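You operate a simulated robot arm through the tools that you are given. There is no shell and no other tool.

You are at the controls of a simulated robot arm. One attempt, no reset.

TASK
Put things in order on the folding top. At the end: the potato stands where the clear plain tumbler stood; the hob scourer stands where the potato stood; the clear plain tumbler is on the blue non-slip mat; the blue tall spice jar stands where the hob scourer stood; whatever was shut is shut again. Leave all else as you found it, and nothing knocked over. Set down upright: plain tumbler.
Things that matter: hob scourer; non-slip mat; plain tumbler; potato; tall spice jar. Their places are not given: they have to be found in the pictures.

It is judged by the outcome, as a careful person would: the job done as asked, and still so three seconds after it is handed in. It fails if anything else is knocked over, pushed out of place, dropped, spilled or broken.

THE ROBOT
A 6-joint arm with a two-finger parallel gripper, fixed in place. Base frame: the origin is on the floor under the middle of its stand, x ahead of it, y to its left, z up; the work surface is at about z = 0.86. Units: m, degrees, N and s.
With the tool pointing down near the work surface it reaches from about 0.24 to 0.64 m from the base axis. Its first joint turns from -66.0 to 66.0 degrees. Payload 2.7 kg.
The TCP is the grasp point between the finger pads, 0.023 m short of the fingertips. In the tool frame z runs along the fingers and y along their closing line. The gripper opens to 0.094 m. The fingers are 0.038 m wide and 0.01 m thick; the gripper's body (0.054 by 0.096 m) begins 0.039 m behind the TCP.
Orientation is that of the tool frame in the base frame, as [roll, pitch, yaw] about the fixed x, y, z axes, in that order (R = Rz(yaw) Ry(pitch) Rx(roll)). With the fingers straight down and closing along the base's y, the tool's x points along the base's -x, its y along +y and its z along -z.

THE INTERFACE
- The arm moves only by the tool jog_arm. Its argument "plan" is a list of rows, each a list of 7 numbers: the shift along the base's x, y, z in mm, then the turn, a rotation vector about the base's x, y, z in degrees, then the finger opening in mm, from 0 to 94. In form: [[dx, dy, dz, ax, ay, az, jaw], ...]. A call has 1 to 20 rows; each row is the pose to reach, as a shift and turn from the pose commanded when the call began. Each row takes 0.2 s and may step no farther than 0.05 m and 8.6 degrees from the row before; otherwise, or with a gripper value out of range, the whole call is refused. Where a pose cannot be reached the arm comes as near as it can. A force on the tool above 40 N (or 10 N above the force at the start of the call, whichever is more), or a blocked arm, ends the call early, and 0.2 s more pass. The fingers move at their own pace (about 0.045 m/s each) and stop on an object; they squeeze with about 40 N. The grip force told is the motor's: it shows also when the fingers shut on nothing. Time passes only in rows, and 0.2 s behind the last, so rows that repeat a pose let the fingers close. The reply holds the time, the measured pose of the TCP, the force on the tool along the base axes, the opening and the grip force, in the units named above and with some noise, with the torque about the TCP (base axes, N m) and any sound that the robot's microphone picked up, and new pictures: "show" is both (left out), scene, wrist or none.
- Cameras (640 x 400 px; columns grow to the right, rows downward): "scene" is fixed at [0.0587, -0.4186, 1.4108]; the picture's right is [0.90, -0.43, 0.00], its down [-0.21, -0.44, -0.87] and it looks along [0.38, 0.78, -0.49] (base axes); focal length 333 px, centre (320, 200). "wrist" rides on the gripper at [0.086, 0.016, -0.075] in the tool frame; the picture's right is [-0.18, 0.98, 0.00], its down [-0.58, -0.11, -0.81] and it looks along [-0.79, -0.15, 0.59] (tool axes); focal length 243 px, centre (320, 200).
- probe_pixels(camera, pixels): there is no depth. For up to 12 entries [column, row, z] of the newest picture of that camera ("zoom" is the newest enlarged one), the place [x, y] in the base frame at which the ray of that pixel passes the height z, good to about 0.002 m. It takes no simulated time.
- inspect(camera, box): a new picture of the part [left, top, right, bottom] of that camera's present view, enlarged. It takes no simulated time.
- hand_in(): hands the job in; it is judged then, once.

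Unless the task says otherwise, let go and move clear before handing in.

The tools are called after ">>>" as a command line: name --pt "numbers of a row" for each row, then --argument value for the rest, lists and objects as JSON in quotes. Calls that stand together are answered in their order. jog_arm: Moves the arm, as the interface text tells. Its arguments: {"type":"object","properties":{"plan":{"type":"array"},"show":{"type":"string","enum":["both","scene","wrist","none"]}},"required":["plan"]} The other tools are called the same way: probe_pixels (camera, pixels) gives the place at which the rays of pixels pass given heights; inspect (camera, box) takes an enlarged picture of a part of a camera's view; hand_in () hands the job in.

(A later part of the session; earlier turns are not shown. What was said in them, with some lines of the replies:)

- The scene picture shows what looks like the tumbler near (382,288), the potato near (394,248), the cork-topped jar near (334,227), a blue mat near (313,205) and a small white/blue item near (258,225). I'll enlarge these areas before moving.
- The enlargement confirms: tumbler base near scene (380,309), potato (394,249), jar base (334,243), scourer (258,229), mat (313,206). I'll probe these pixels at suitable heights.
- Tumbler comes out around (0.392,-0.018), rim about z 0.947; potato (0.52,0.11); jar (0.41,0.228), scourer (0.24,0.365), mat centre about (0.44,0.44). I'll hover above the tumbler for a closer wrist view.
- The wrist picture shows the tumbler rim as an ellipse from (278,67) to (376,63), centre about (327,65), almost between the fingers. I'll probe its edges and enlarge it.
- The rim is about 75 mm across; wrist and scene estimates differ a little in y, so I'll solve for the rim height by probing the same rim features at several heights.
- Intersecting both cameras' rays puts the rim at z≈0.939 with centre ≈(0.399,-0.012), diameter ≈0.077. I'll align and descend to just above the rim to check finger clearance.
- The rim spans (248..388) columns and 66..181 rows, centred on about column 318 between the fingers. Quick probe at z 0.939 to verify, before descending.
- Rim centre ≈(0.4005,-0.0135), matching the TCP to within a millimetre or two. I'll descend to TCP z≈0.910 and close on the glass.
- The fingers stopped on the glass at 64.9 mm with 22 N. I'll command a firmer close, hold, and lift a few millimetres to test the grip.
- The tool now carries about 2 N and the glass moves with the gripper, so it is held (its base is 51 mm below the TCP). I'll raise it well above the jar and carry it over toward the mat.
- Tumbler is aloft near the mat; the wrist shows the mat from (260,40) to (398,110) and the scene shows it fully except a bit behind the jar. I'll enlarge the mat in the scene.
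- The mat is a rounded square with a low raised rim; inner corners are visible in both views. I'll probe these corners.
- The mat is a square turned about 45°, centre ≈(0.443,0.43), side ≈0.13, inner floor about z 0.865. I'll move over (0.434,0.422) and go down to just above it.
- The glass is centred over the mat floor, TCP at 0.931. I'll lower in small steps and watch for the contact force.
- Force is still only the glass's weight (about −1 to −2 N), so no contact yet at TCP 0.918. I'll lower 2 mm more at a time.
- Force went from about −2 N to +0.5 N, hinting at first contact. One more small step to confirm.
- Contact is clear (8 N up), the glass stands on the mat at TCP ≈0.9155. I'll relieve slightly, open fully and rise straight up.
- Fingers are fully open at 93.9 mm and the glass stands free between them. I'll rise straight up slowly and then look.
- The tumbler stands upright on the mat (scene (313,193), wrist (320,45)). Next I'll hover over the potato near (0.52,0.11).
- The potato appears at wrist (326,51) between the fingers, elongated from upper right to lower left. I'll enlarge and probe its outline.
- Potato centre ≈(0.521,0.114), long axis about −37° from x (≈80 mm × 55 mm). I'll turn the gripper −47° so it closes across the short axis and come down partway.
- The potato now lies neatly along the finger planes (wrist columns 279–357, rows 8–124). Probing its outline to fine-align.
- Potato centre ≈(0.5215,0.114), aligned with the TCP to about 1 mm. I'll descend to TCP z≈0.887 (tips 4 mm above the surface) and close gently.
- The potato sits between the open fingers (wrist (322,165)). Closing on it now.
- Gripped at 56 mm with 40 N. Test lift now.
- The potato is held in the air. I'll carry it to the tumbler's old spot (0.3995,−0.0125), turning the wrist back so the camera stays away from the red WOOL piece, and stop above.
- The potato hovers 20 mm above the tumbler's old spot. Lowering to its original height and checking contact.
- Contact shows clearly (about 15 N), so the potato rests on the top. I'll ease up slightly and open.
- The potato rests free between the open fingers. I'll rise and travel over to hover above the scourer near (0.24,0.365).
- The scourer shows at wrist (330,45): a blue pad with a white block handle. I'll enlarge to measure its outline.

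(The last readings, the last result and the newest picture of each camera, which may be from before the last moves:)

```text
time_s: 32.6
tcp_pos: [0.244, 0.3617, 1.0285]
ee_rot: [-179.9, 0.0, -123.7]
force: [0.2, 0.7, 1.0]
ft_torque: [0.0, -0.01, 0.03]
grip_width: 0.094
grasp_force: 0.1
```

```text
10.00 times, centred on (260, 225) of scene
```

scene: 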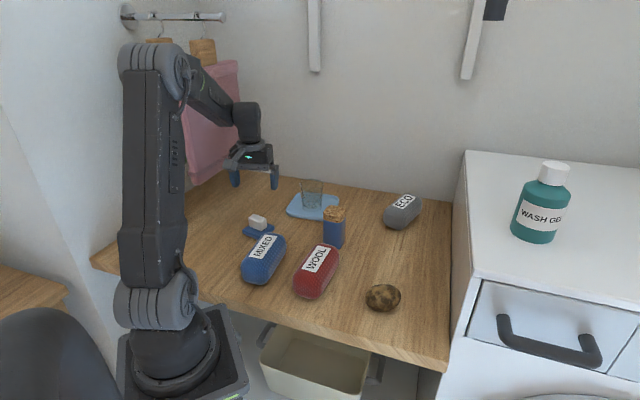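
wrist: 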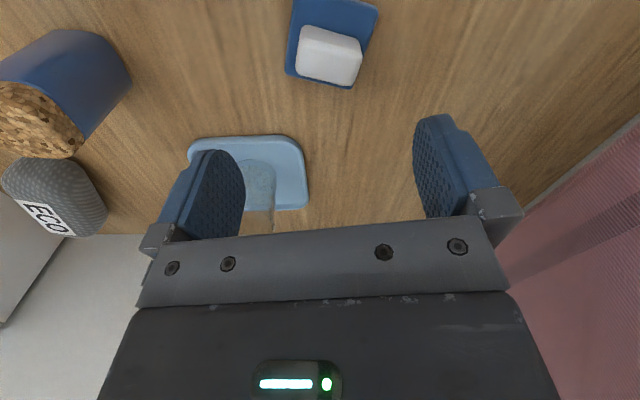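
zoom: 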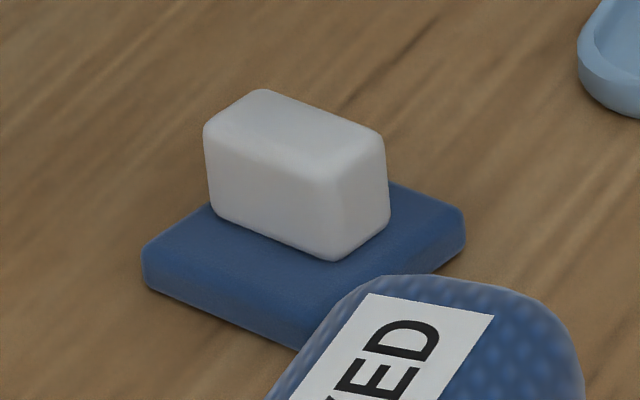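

>>> probe_pixels --camera "scene" --pixels '[[257.5, 218.3, 0.89], [257.5, 218.3, 0.9], [257.5, 218.3, 0.91], [242.3, 230.5, 0.872], [274.5, 226.5, 0.872], [258, 239.5, 0.872], [249.2, 226, 0.873], [261.8, 231, 0.873], [267, 227, 0.873]]'

>>> probe_pixels --camera "wrist" --pixels '[[328.7, 62.5, 0.89], [328.7, 62.5, 0.9], [328.7, 62.5, 0.91], [285, 72, 0.865], [352, 88, 0.865], [378, 12, 0.87], [299, 38, 0.9], [361, 50, 0.9], [297, 72, 0.9], [350, 85, 0.9], [303, 25, 0.873], [357, 39, 0.873]]'

```text
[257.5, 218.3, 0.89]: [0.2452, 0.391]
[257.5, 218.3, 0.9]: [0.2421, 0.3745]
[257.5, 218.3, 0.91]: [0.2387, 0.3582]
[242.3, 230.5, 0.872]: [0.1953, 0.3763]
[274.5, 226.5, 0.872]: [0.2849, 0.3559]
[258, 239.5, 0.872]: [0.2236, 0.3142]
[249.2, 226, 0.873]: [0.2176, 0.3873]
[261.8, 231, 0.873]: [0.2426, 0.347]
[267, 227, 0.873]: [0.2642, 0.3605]
```

```text
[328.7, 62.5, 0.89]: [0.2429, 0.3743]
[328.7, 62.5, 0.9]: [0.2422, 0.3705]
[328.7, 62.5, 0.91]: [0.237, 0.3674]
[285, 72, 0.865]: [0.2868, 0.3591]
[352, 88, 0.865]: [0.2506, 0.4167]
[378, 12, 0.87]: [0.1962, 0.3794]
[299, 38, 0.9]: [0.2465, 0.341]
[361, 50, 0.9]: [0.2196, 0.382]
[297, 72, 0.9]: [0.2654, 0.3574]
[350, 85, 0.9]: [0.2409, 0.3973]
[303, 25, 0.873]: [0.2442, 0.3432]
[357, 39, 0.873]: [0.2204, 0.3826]
```

Both cameras agree: handle top at z≈0.902, centre ≈(0.242,0.371), about 47×26 mm; pad top ≈0.873. Before choosing the closing direction, I'll check how near the MIXED and WOOL pieces are.

>>> probe_pixels --camera "scene" --pixels '[[268, 233, 0.9], [284, 240, 0.89], [284, 245, 0.88], [276, 235, 0.895], [242, 272, 0.88], [243, 280, 0.87], [266, 284, 0.87], [252, 250, 0.9], [338, 255, 0.88], [331, 245, 0.9]]'

>>> inspect --camera "scene" --box '[230, 200, 350, 310]'

```text
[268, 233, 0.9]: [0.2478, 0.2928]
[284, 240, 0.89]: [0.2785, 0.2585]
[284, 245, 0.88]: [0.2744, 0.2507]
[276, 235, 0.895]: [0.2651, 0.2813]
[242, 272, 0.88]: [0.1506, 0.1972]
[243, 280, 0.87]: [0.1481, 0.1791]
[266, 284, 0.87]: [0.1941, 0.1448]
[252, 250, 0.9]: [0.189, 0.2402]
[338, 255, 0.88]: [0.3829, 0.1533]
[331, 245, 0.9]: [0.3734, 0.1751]
```

```text
3.64 times, centred on (290, 255) of scene
```

zoom: 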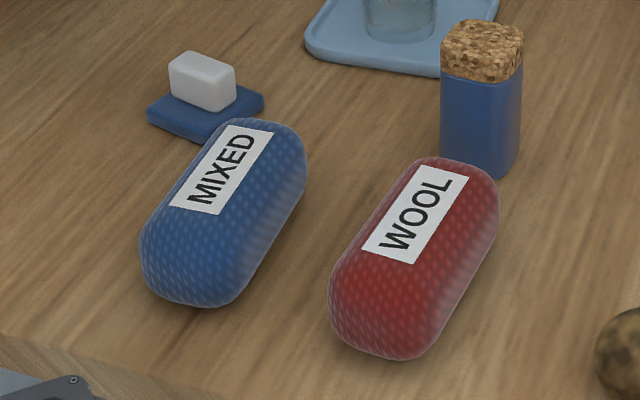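

MIXED's far end is near (0.25,0.285), so closing along ~121° over the handle's long side with a partial 72 mm opening leaves comfortable space. I'll turn −25°, centre over (0.242,0.371) and go down partway.

>>> jog_arm --pt "-1 3 0 0 0 -8 80" --pt "-2 6 -10 0 0 -16 72" --pt "-2.5 8.5 -30 0 0 -24 72" --pt "-2.5 8.5 -60 0 0 -25 72" --pt "-2.5 8.5 -75 0 0 -25 72" --pt "-2.5 8.5 -75 0 0 -25 72" --show "both"

```text
time_s: 34.0
tcp_pos: [0.2404, 0.3697, 0.9539]
ee_rot: [-180.0, 0.0, -149.0]
force: [0.3, -1.0, 0.2]
ft_torque: [0.0, 0.01, -0.01]
grip_width: 0.0719
grasp_force: 0.0
```

scene: 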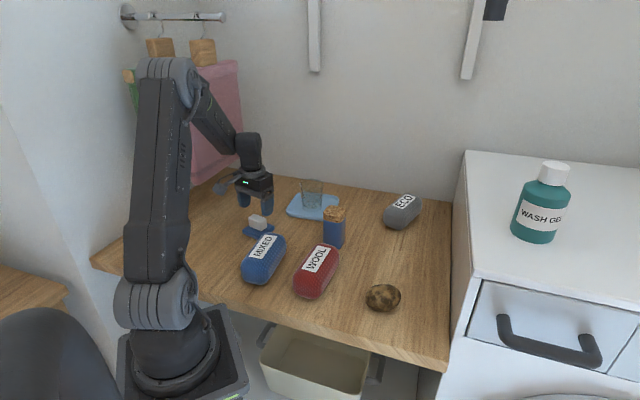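
wrist: 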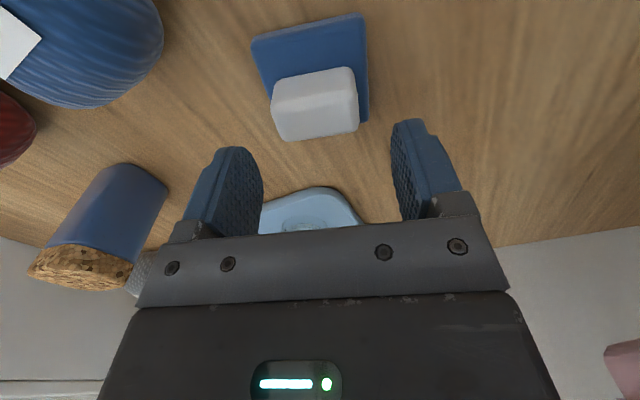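

The handle sits between the fingers at wrist (315,105) with edges nearly parallel to the pads. I'll probe its top corners to fine-centre.

>>> inspect --camera "wrist" --box '[240, 0, 400, 150]'

>>> probe_pixels --camera "wrist" --pixels '[[283, 140, 0.9], [358, 128, 0.9], [273, 103, 0.902], [358, 91, 0.902], [315, 115, 0.902], [252, 40, 0.872], [364, 13, 0.872], [368, 122, 0.865]]'

```text
2.67 times, centred on (320, 75) of wrist
```

zoom: 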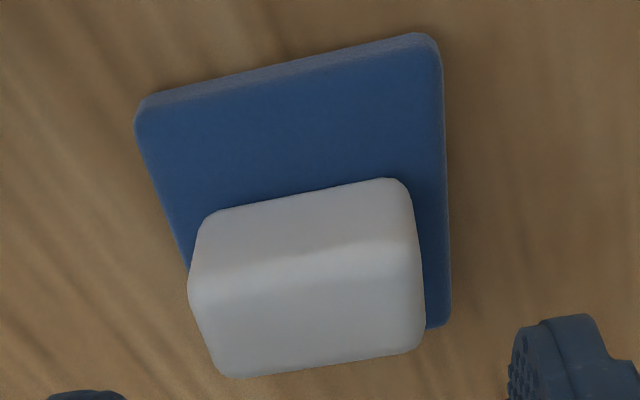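

```text
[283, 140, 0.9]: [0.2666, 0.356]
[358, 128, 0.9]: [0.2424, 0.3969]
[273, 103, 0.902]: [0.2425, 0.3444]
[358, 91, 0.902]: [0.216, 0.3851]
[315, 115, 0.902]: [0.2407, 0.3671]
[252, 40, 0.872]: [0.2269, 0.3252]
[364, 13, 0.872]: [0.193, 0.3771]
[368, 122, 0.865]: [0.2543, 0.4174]
```

Handle centre (0.242,0.3706), direction 120°, matches the gripper. Descending to TCP z≈0.900 (tips just above the pad), then closing.

>>> jog_arm --pt "0 0 -20 0 0 0 72" --pt "0 0 -38 0 0 0 72" --pt "0 0 -48 0 0 0 72" --pt "0 0 -52.5 0 0 0 72" --pt "0 0 -52.5 0 0 0 72" --show "wrist"

```text
time_s: 35.2
tcp_pos: [0.2422, 0.3704, 0.9014]
ee_rot: [179.9, 0.0, -148.9]
force: [0.4, 0.3, 0.9]
ft_torque: [-0.01, 0.02, -0.03]
grip_width: 0.0718
grasp_force: 0.0
```

wrist: 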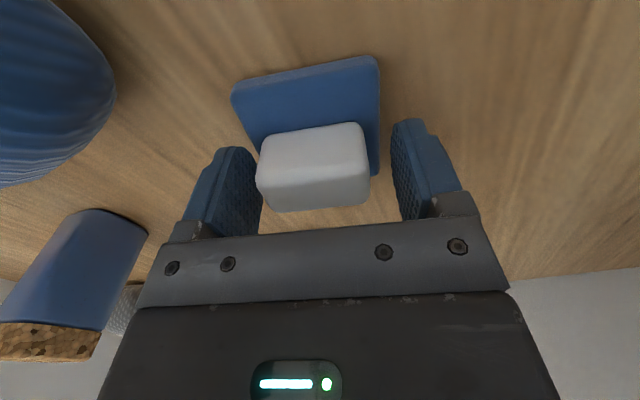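

No contact force, and the handle is between the pads. Closing.

>>> jog_arm --pt "0 0 0 0 0 0 50" --pt "0 0 0 0 0 0 35" --pt "0 0 0 0 0 0 25" --pt "0 0 0 0 0 0 25" --pt "0 0 0 0 0 0 25" --show "wrist"

```text
time_s: 36.4
tcp_pos: [0.2424, 0.371, 0.9006]
ee_rot: [180.0, 0.0, -148.9]
force: [-0.3, 0.1, -0.9]
ft_torque: [-0.02, 0.04, -0.01]
grip_width: 0.0492
grasp_force: 40.0
```

wrist: 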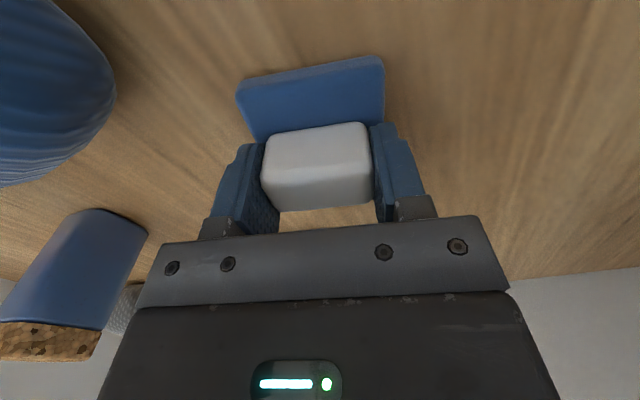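

Gripped at 49 mm with 40 N. Lifting gently to test.

>>> jog_arm --pt "0 0 5 0 0 0 25" --pt "0 0 20 0 0 0 25" --pt "0 0 50 0 0 0 25" --pt "0 0 90 0 0 0 25" --pt "0 0 130 0 0 0 25" --pt "0 0 130 0 0 0 25" --show "both"

```text
time_s: 37.8
tcp_pos: [0.2414, 0.3704, 1.0307]
ee_rot: [-180.0, 0.1, -149.0]
force: [0.0, -0.2, -0.3]
ft_torque: [0.02, -0.01, 0.02]
grip_width: 0.0492
grasp_force: 39.8
```

scene: 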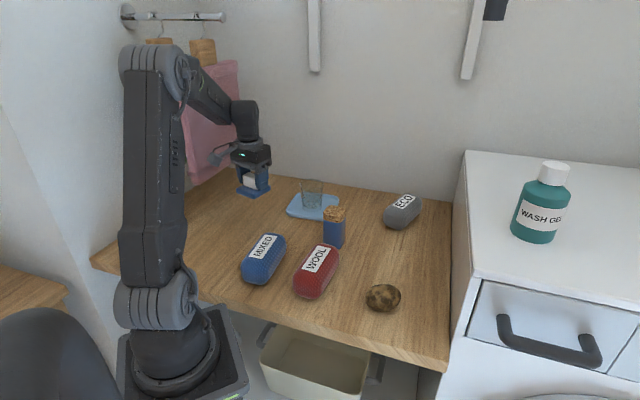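
wrist: 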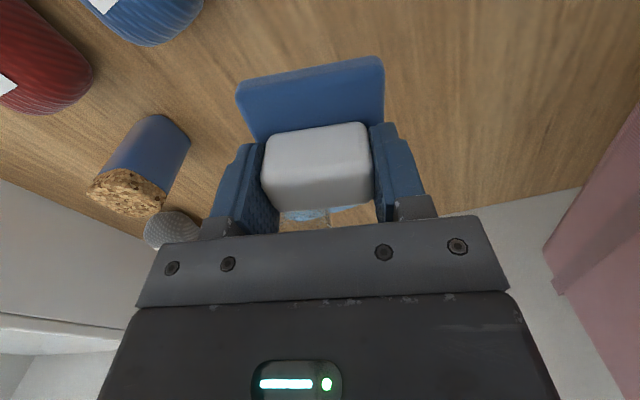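

The scourer hangs whole from the gripper. I'll carry it high over the jar to the potato's old spot (0.522,0.115).

>>> jog_arm --pt "0 0 40 0 0 0 25" --pt "28 -25.5 45 0 0 -2 25" --pt "56 -51 45 0 0 -4 25" --pt "84 -76.5 45 0 0 -6 25" --pt "112 -102 45 0 0 -8 25" --pt "140 -127.5 45 0 0 -10 25" --pt "168 -153 45 0 0 -12 25" --pt "196 -178.5 45 0 0 -14 25" --pt "224 -204 45 0 0 -16 25" --pt "252 -229.5 40 0 0 -18 25" --pt "281 -255 20 0 0 -19 25" --pt "281 -255 -20 0 0 -19 25" --pt "281 -255 -60 0 0 -19 25" --pt "281 -255 -90 0 0 -19 25" --pt "281 -255 -90 0 0 -19 25" --show "both"

```text
time_s: 41.0
tcp_pos: [0.5224, 0.116, 0.941]
ee_rot: [-180.0, 0.0, -168.0]
force: [-0.1, -0.5, -0.4]
ft_torque: [-0.01, -0.03, -0.01]
grip_width: 0.0492
grasp_force: 40.2
```

scene: 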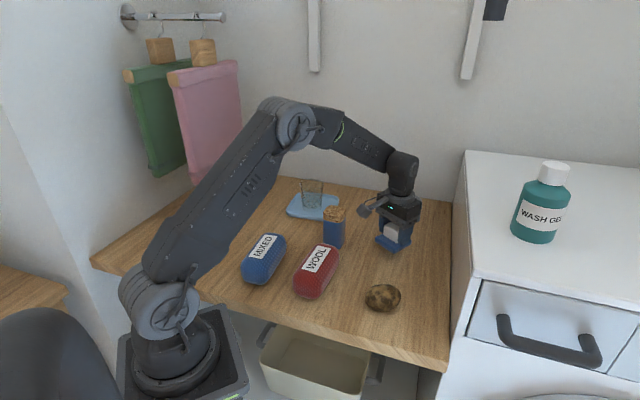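
wrist: 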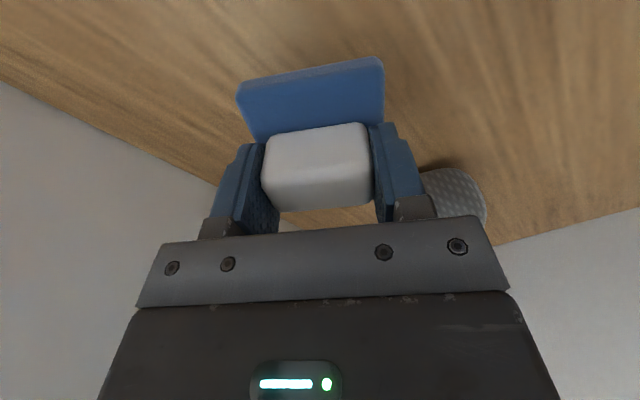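

It hangs 40 mm above the potato's old place (scene (394,235)). Lowering to just above its original grasp height.

>>> jog_arm --pt "0 0 -15 0 0 0 25" --pt "0 0 -28 0 0 0 25" --pt "0 0 -36 0 0 0 25" --pt "0 0 -39 0 0 0 25" --pt "0 0 -39 0 0 0 25" --show "none"

```text
time_s: 42.2
tcp_pos: [0.5231, 0.1162, 0.9015]
ee_rot: [179.9, 0.0, -168.0]
force: [0.7, 0.0, -1.0]
ft_torque: [0.01, 0.0, -0.01]
grip_width: 0.0495
grasp_force: 39.9
```

>>> jog_arm --pt "0 0 -1 0 0 0 25" --pt "0 0 -1.5 0 0 0 25" --pt "0 0 -1.5 0 0 0 25" --show "none"

```text
time_s: 43.0
tcp_pos: [0.5235, 0.115, 0.9006]
ee_rot: [-179.9, 0.0, -168.0]
force: [0.0, 0.4, 1.0]
ft_torque: [-0.01, 0.01, -0.02]
grip_width: 0.0492
grasp_force: 40.6
```

>>> jog_arm --pt "0 0 -0.8 0 0 0 25" --pt "0 0 -0.8 0 0 0 25" --show "none"

```text
time_s: 43.6
tcp_pos: [0.5223, 0.1155, 0.9001]
ee_rot: [-180.0, 0.0, -167.9]
force: [-5.0, -0.3, 10.2]
ft_torque: [-0.06, 0.32, 0.01]
grip_width: 0.0491
grasp_force: 40.4
```

Contact at about 10 N: the pad is on the top. Easing, opening to 75 mm and rising straight up.

>>> jog_arm --pt "0 0 0.5 0 0 0 25" --pt "0 0 0.5 0 0 0 55" --pt "0 0 0.5 0 0 0 70" --pt "0 0 0.5 0 0 0 75" --pt "0 0 0.5 0 0 0 75" --pt "0 0 10 0 0 0 75" --pt "0 0 30 0 0 0 75" --pt "0 0 65 0 0 0 75" --pt "0 0 110 0 0 0 75" --pt "0 0 140 0 0 0 75" --show "both"

```text
time_s: 45.8
tcp_pos: [0.5228, 0.116, 1.0398]
ee_rot: [-180.0, 0.0, -168.0]
force: [-0.1, 0.0, 0.5]
ft_torque: [0.01, -0.01, 0.02]
grip_width: 0.075
grasp_force: 0.0
```

scene: 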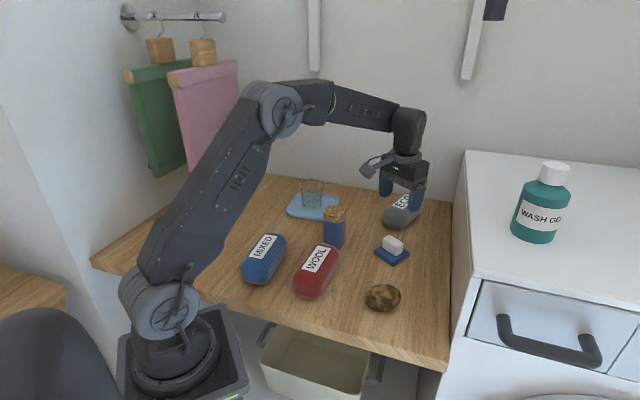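
wrist: 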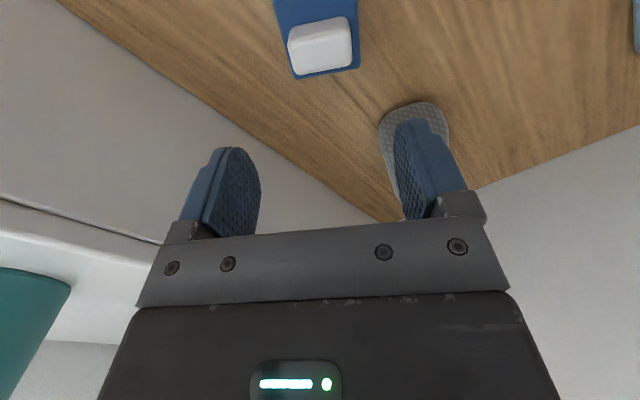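

The scourer stands at the potato's old place (scene (393,250)). Next, hover above the jar near (0.411,0.228) to measure it.

>>> jog_arm --pt "-15 15 40 0 0 3 94" --pt "-40 40 50 0 0 7 94" --pt "-68 68 50 0 0 11 94" --pt "-95 95 50 0 0 15 94" --pt "-113 112 50 0 0 17 94" --pt "-113 112 50 0 0 17 94" --show "both"

```text
time_s: 47.2
tcp_pos: [0.4098, 0.2289, 1.0899]
ee_rot: [-180.0, 0.0, -150.9]
force: [0.1, -0.6, 0.5]
ft_torque: [0.01, -0.03, 0.02]
grip_width: 0.0938
grasp_force: 0.1
```

scene: 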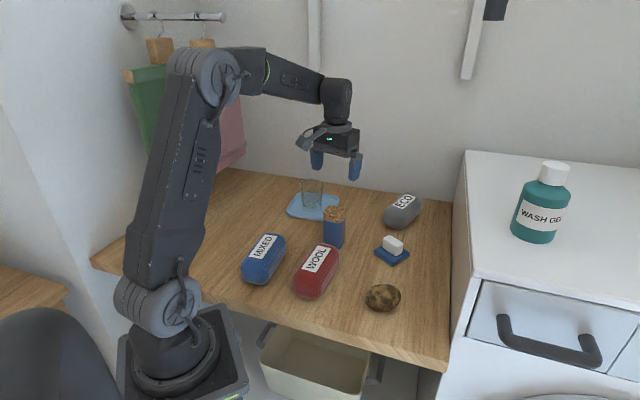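
wrist: 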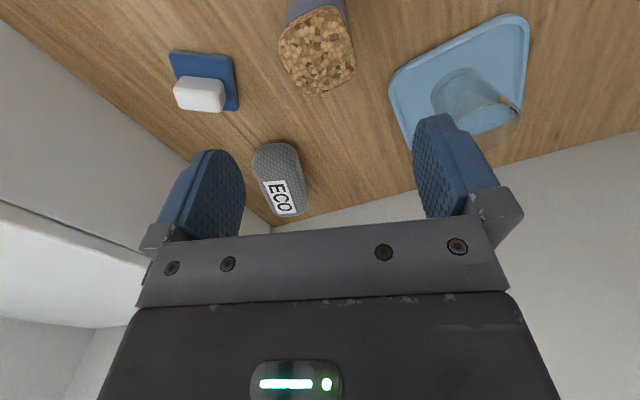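

>>> inspect --camera "wrist" --box '[250, 0, 390, 105]'

>>> inspect --camera "scene" --box '[305, 195, 365, 255]'

```text
3.81 times, centred on (320, 52) of wrist
```

zoom: 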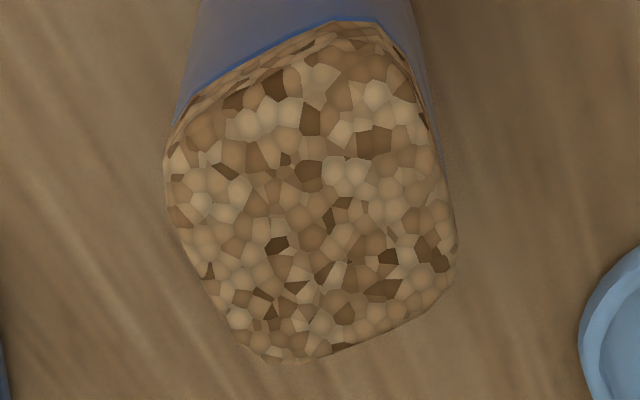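

```text
6.67 times, centred on (335, 225) of scene
```

zoom: 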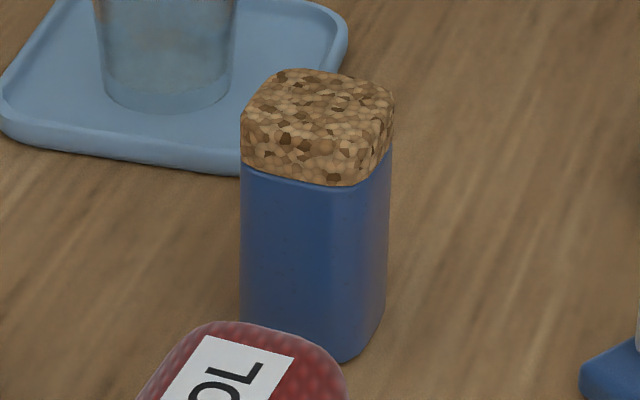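

>>> probe_pixels --camera "scene" --pixels '[[334.8, 210.6, 0.955], [334.8, 210.6, 0.965], [334.8, 210.6, 0.975], [323, 213, 0.96], [330, 205.5, 0.96], [346, 209, 0.96], [339.5, 217, 0.96], [323, 243, 0.86], [338, 249.5, 0.86], [345, 241, 0.86]]'

>>> probe_pixels --camera "wrist" --pixels '[[321.3, 52.2, 0.955], [321.3, 52.2, 0.965], [321.3, 52.2, 0.975], [284.6, 31.5, 0.96], [339.7, 10.5, 0.96], [356.7, 70.9, 0.96], [304.2, 95.8, 0.96]]'

```text
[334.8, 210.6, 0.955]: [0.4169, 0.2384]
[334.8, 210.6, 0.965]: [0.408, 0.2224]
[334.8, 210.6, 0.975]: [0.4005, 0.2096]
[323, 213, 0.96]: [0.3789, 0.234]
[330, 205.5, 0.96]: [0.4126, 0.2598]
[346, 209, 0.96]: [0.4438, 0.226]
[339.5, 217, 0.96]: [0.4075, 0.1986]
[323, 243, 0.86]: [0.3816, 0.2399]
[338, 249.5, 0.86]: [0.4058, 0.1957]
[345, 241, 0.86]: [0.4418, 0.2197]
```

```text
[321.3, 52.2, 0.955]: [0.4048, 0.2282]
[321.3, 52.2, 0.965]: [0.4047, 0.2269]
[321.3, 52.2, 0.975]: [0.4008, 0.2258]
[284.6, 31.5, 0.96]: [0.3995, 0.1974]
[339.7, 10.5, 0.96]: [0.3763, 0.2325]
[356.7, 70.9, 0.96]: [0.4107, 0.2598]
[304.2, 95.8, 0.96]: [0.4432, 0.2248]
```

Both cameras agree: cork top z≈0.96, jar centre ≈(0.409,0.229), about 46 mm square with sides at ≈38°/129°. I'll turn +10° to close along ~129° (away from WOOL) and descend to just above the cork.

>>> jog_arm --pt "0 0 -25 0 0 5 94" --pt "-1 0 -55 0 0 10 94" --pt "-1 0 -85 0 0 10 94" --pt "-1 0 -85 0 0 10 94" --show "both"

```text
time_s: 48.2
tcp_pos: [0.4077, 0.227, 1.0046]
ee_rot: [-180.0, 0.0, -140.9]
force: [-0.4, -0.8, 0.2]
ft_torque: [0.01, 0.01, 0.0]
grip_width: 0.0942
grasp_force: 0.0
```

scene: 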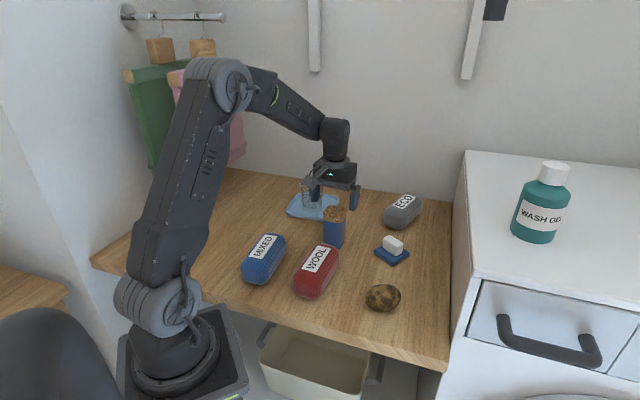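
wrist: 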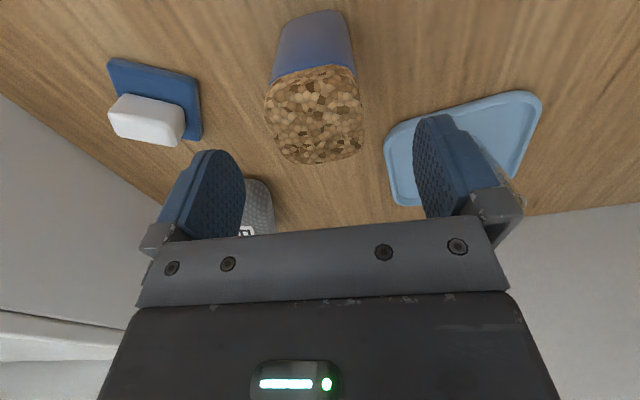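

The cork sits between the fingers (wrist (315,115)). Probing its corners to check centring, angle and height.

>>> inspect --camera "wrist" --box '[240, 0, 390, 180]'

>>> probe_pixels --camera "wrist" --pixels '[[268, 85, 0.96], [354, 68, 0.96], [363, 150, 0.96], [282, 163, 0.96], [264, 115, 0.96], [363, 112, 0.96], [315, 116, 0.96], [316, 164, 0.96], [315, 70, 0.96]]'

```text
2.22 times, centred on (315, 90) of wrist
```

zoom: 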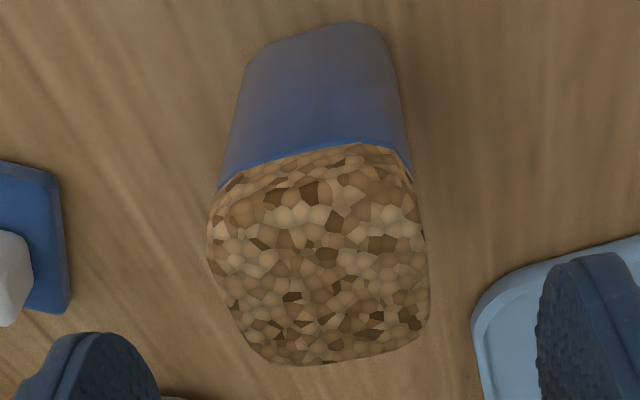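

```text
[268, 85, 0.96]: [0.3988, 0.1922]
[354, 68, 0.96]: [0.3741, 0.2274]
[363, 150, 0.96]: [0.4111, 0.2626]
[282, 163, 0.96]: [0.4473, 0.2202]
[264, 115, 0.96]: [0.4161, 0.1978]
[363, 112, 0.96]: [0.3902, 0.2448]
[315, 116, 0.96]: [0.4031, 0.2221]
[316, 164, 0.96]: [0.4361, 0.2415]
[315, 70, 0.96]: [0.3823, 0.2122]
```

Centred to within ~2 mm; I'll shift (1,−1) mm and descend to TCP z≈0.929, keeping the gripper body clear of the cork.

>>> jog_arm --pt "1 -1 -15 0 0 0 94" --pt "1 -1 -35 0 0 0 94" --pt "1 -1 -55 0 0 0 94" --pt "1 -1 -70 0 0 0 94" --pt "1 -1 -74 0 0 0 94" --pt "1 -1 -74 0 0 0 94" --show "both"

```text
time_s: 49.6
tcp_pos: [0.4101, 0.2268, 0.9299]
ee_rot: [-180.0, -0.1, -140.8]
force: [0.4, -0.7, -0.5]
ft_torque: [0.05, -0.05, -0.01]
grip_width: 0.0937
grasp_force: 0.0
```

scene: 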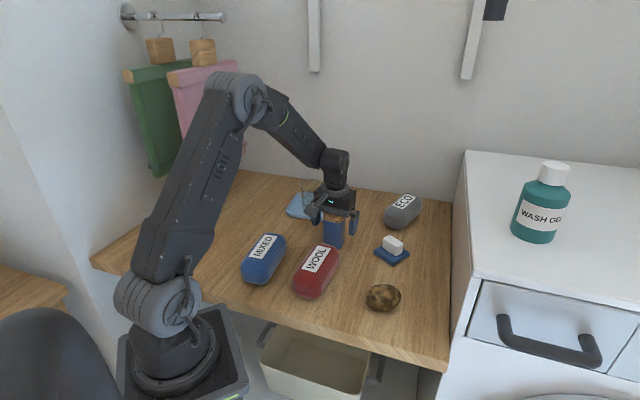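
wrist: 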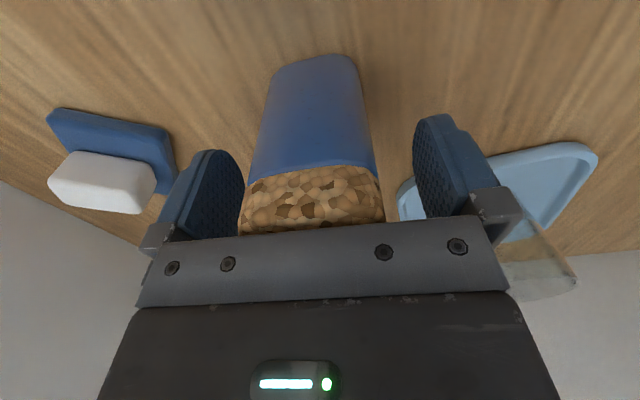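

The jar is between the fingers but looks slightly left of centre. I'll probe the cork/body boundary edges to see the true offset before closing.

>>> probe_pixels --camera "wrist" --pixels '[[249, 185, 0.94], [378, 176, 0.94], [240, 225, 0.955], [385, 215, 0.955], [273, 72, 0.862], [356, 62, 0.862]]'

>>> inspect --camera "wrist" --box '[180, 40, 480, 245]'

```text
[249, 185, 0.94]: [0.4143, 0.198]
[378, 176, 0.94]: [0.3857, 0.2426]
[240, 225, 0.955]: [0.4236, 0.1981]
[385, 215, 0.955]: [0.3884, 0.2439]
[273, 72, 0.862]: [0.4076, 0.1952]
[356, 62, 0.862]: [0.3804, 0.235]
```

```text
1.95 times, centred on (330, 142) of wrist
```

zoom: 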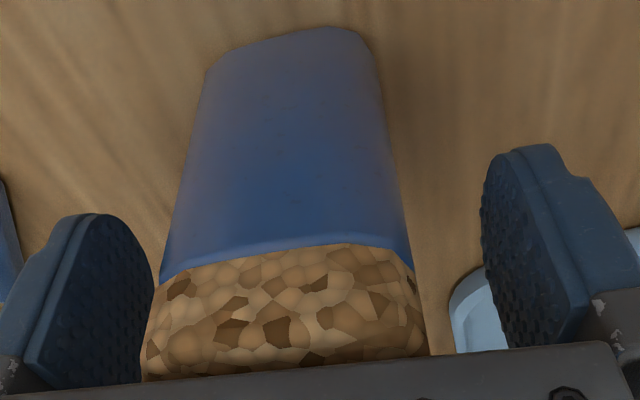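

The probe shows the jar is centred within about 1 mm along the closing line. Closing now.

>>> jog_arm --pt "0 0 0 0 0 0 75" --pt "0 0 0 0 0 0 60" --pt "0 0 0 0 0 0 50" --pt "0 0 0 0 0 0 40" --pt "0 0 0 0 0 0 30" --pt "0 0 0 0 0 0 30" --show "both"

```text
time_s: 51.0
tcp_pos: [0.4104, 0.2277, 0.9312]
ee_rot: [180.0, -0.2, -140.9]
force: [0.5, -2.2, 1.4]
ft_torque: [-0.03, -0.01, -0.01]
grip_width: 0.0542
grasp_force: 40.4
```

scene: 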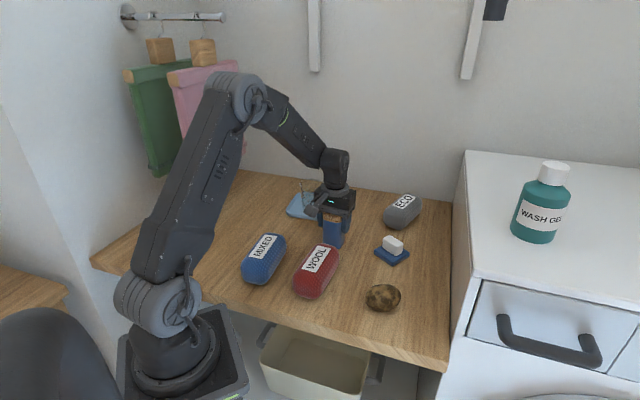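
wrist: 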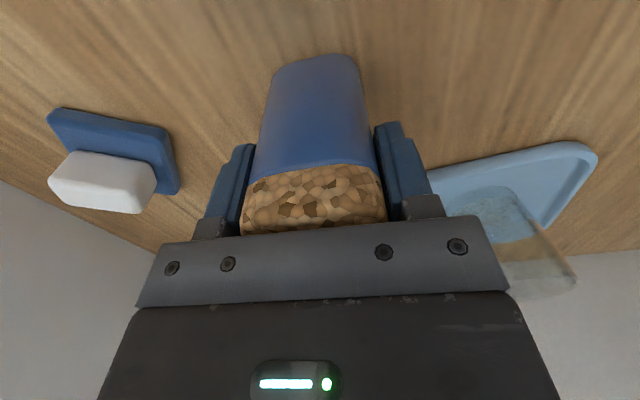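

Gripped at 54 mm with 40 N. Test lift.

>>> jog_arm --pt "0 0 4 0 0 0 30" --pt "0 0 12 0 0 0 30" --pt "0 0 30 0 0 0 30" --pt "0 0 30 0 0 0 30" --show "both"

```text
time_s: 52.0
tcp_pos: [0.4098, 0.2259, 0.9598]
ee_rot: [-179.9, -0.1, -141.0]
force: [-0.2, 0.6, -1.5]
ft_torque: [0.0, 0.0, 0.02]
grip_width: 0.054
grasp_force: 39.6
```

scene: 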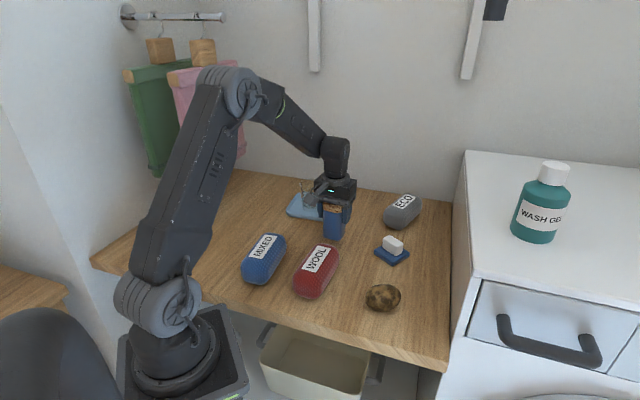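
wrist: 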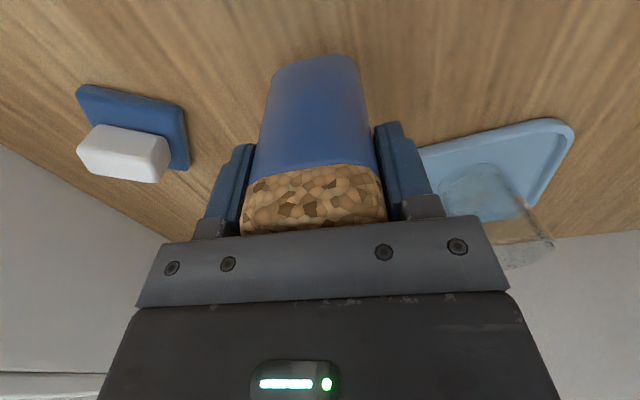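

The jar lifts whole and level. I'll raise it, carry it to the scourer's old place (0.2405,0.368) and stop about 20 mm above.

>>> jog_arm --pt "0 0 35 0 0 0 30" --pt "0 0 70 0 0 0 30" --pt "-20 17 90 0 0 2 30" --pt "-50 42 95 0 0 4 30" --pt "-80 67 95 0 0 6 30" --pt "-110 92 95 0 0 8 30" --pt "-140 117 95 0 0 10 30" --pt "-160 133 90 0 0 12 30" --pt "-169.5 141 75 0 0 12 30" --pt "-169.5 141 40 0 0 12 30" --pt "-169.5 141 10 0 0 12 30" --pt "-169.5 141 -10 0 0 12 30" --pt "-169.5 141 -10 0 0 12 30" --show "both"

```text
time_s: 54.8
tcp_pos: [0.2403, 0.3683, 0.9504]
ee_rot: [180.0, 0.0, -128.9]
force: [0.3, -0.3, -1.1]
ft_torque: [-0.02, 0.02, 0.02]
grip_width: 0.0539
grasp_force: 39.5
```

scene: 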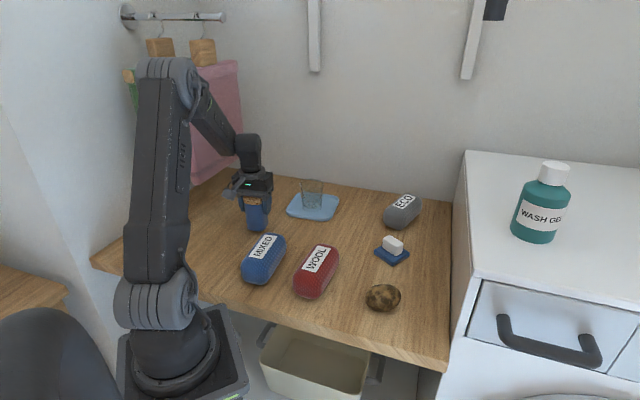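
wrist: 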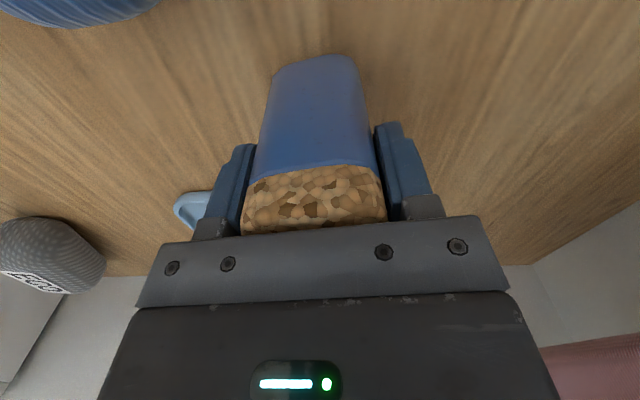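

The jar is over the scourer's old place with free space around it (scene (257,215)). Lowering to just above contact.

>>> jog_arm --pt "0 0 -8 0 0 0 30" --pt "0 0 -14 0 0 0 30" --pt "0 0 -18 0 0 0 30" --pt "0 0 -19 0 0 0 30" --pt "0 0 -19 0 0 0 30" --show "none"

```text
time_s: 56.0
tcp_pos: [0.2404, 0.3674, 0.9314]
ee_rot: [179.9, 0.0, -128.9]
force: [-0.3, 0.7, -2.0]
ft_torque: [-0.03, 0.02, 0.02]
grip_width: 0.0536
grasp_force: 39.4
```

>>> jog_arm --pt "0 0 -0.7 0 0 0 30" --pt "0 0 -1.2 0 0 0 30" --pt "0 0 -1.2 0 0 0 30" --show "none"

```text
time_s: 56.8
tcp_pos: [0.2397, 0.3683, 0.9306]
ee_rot: [180.0, 0.1, -128.9]
force: [-3.4, -2.7, 12.8]
ft_torque: [-0.26, 0.41, 0.07]
grip_width: 0.0537
grasp_force: 39.8
```

Contact at about 13 N: the jar stands. Easing, opening and rising straight up.

>>> jog_arm --pt "0 0 0.5 0 0 0 30" --pt "0 0 0.5 0 0 0 56" --pt "0 0 0.5 0 0 0 66" --pt "0 0 0.5 0 0 0 80" --pt "0 0 0.5 0 0 0 80" --show "wrist"

```text
time_s: 58.0
tcp_pos: [0.24, 0.3676, 0.9295]
ee_rot: [180.0, 0.0, -128.9]
force: [0.1, -0.8, 0.3]
ft_torque: [-0.01, -0.03, 0.02]
grip_width: 0.0801
grasp_force: 0.1
```

wrist: 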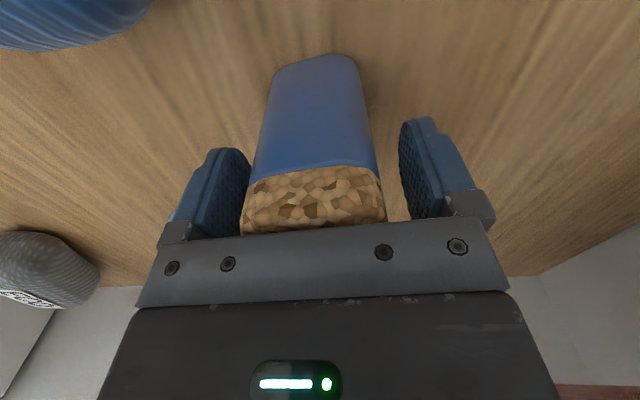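

The jar stands free between the open fingers. Rising straight up and then moving aside.

>>> jog_arm --pt "0 0 12 0 0 0 80" --pt "0 0 30 0 0 0 80" --pt "0 0 60 0 0 0 80" --pt "0 0 100 0 0 0 80" --pt "0 0 140 0 0 0 80" --pt "10 -20 170 0 0 0 80" --pt "25 -60 190 0 0 -5 80" --pt "40 -100 210 0 0 -12 80" --pt "55 -140 230 0 0 -19 80" --pt "70 -180 240 0 0 -26 80" --pt "75 -215 245 0 0 -33 80" --pt "75 -215 245 0 0 -33 80" --show "both"

```text
time_s: 60.6
tcp_pos: [0.316, 0.1524, 1.175]
ee_rot: [180.0, 0.0, -162.0]
force: [-0.8, -0.3, 0.2]
ft_torque: [0.04, 0.02, -0.03]
grip_width: 0.0798
grasp_force: 0.0
```

scene: 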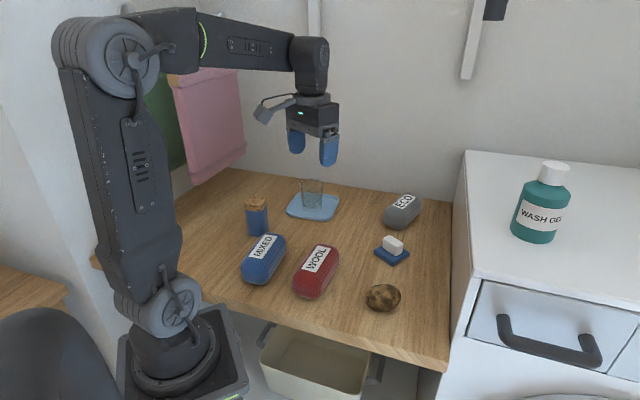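
wrist: 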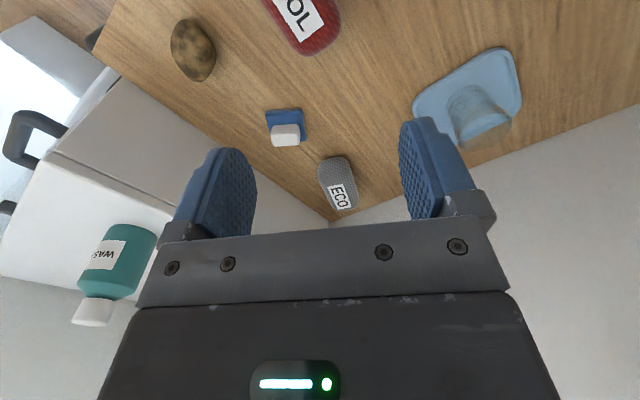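

All objects appear placed: tumbler on the mat (312,195), jar at (257,217), scourer (392,250), potato (383,298). I'll verify by enlarging and probing.

>>> inspect --camera "scene" --box '[220, 170, 460, 320]'

>>> probe_pixels --camera "scene" --pixels '[[383, 298, 0.885], [392, 255, 0.87], [257, 200, 0.96], [257, 232, 0.86], [311, 206, 0.866]]'

>>> inspect --camera "scene" --box '[235, 175, 355, 250]'

```text
2.67 times, centred on (340, 245) of scene
```

zoom: 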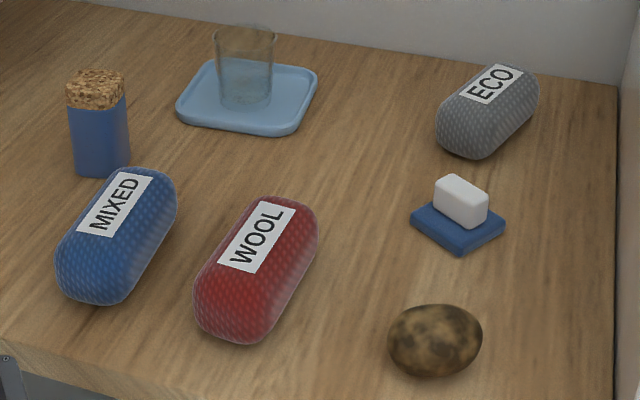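

```text
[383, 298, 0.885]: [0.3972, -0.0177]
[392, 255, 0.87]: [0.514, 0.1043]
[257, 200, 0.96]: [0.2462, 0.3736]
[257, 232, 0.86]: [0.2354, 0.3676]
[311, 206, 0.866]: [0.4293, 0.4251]
```

```text
5.33 times, centred on (295, 212) of scene
```

zoom: 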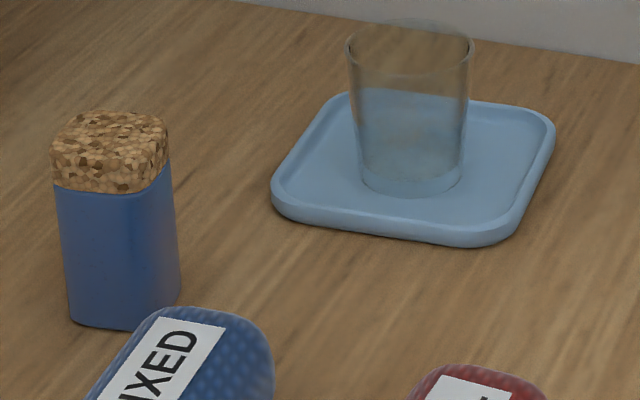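

The enlarged view shows the tumbler upright on the mat. The potato is at ≈(0.397,−0.017), the scourer at ≈(0.518,0.110) and the jar at ≈(0.24,0.368), each within a few millimetres of its target. MIXED, WOOL, ECO and the mat are at the same pixels as at the start, nothing was opened, and the gripper is empty and clear, so I'm handing in.

>>> hand_in

```text
The job is handed in.
```

I finished the rearrangement and handed it in. The last pictures showed everything in place and nothing knocked over.

| Thing | Where it is now | How it checked out |
|---|---|---|
| Plain tumbler | On the blue non-slip mat | Upright, inside the mat's raised rim |
| Potato | Where the tumbler stood, about (0.397, −0.017) | Within about 5 mm of the spot |
| Hob scourer | Where the potato stood, about (0.518, 0.110) | Within a few millimetres of the spot |
| Tall spice jar | Where the scourer stood, about (0.24, 0.368) | Upright, cork still on, within a few millimetres of the spot |

The MIXED, WOOL and ECO pieces and the mat look unmoved in the pictures. Nothing needed opening, so there was nothing to shut. The gripper was empty and clear before I handed in.

The scourer's orientation is not the one it had at its old spot, and the potato was turned too; the task didn't ask for either to be kept.
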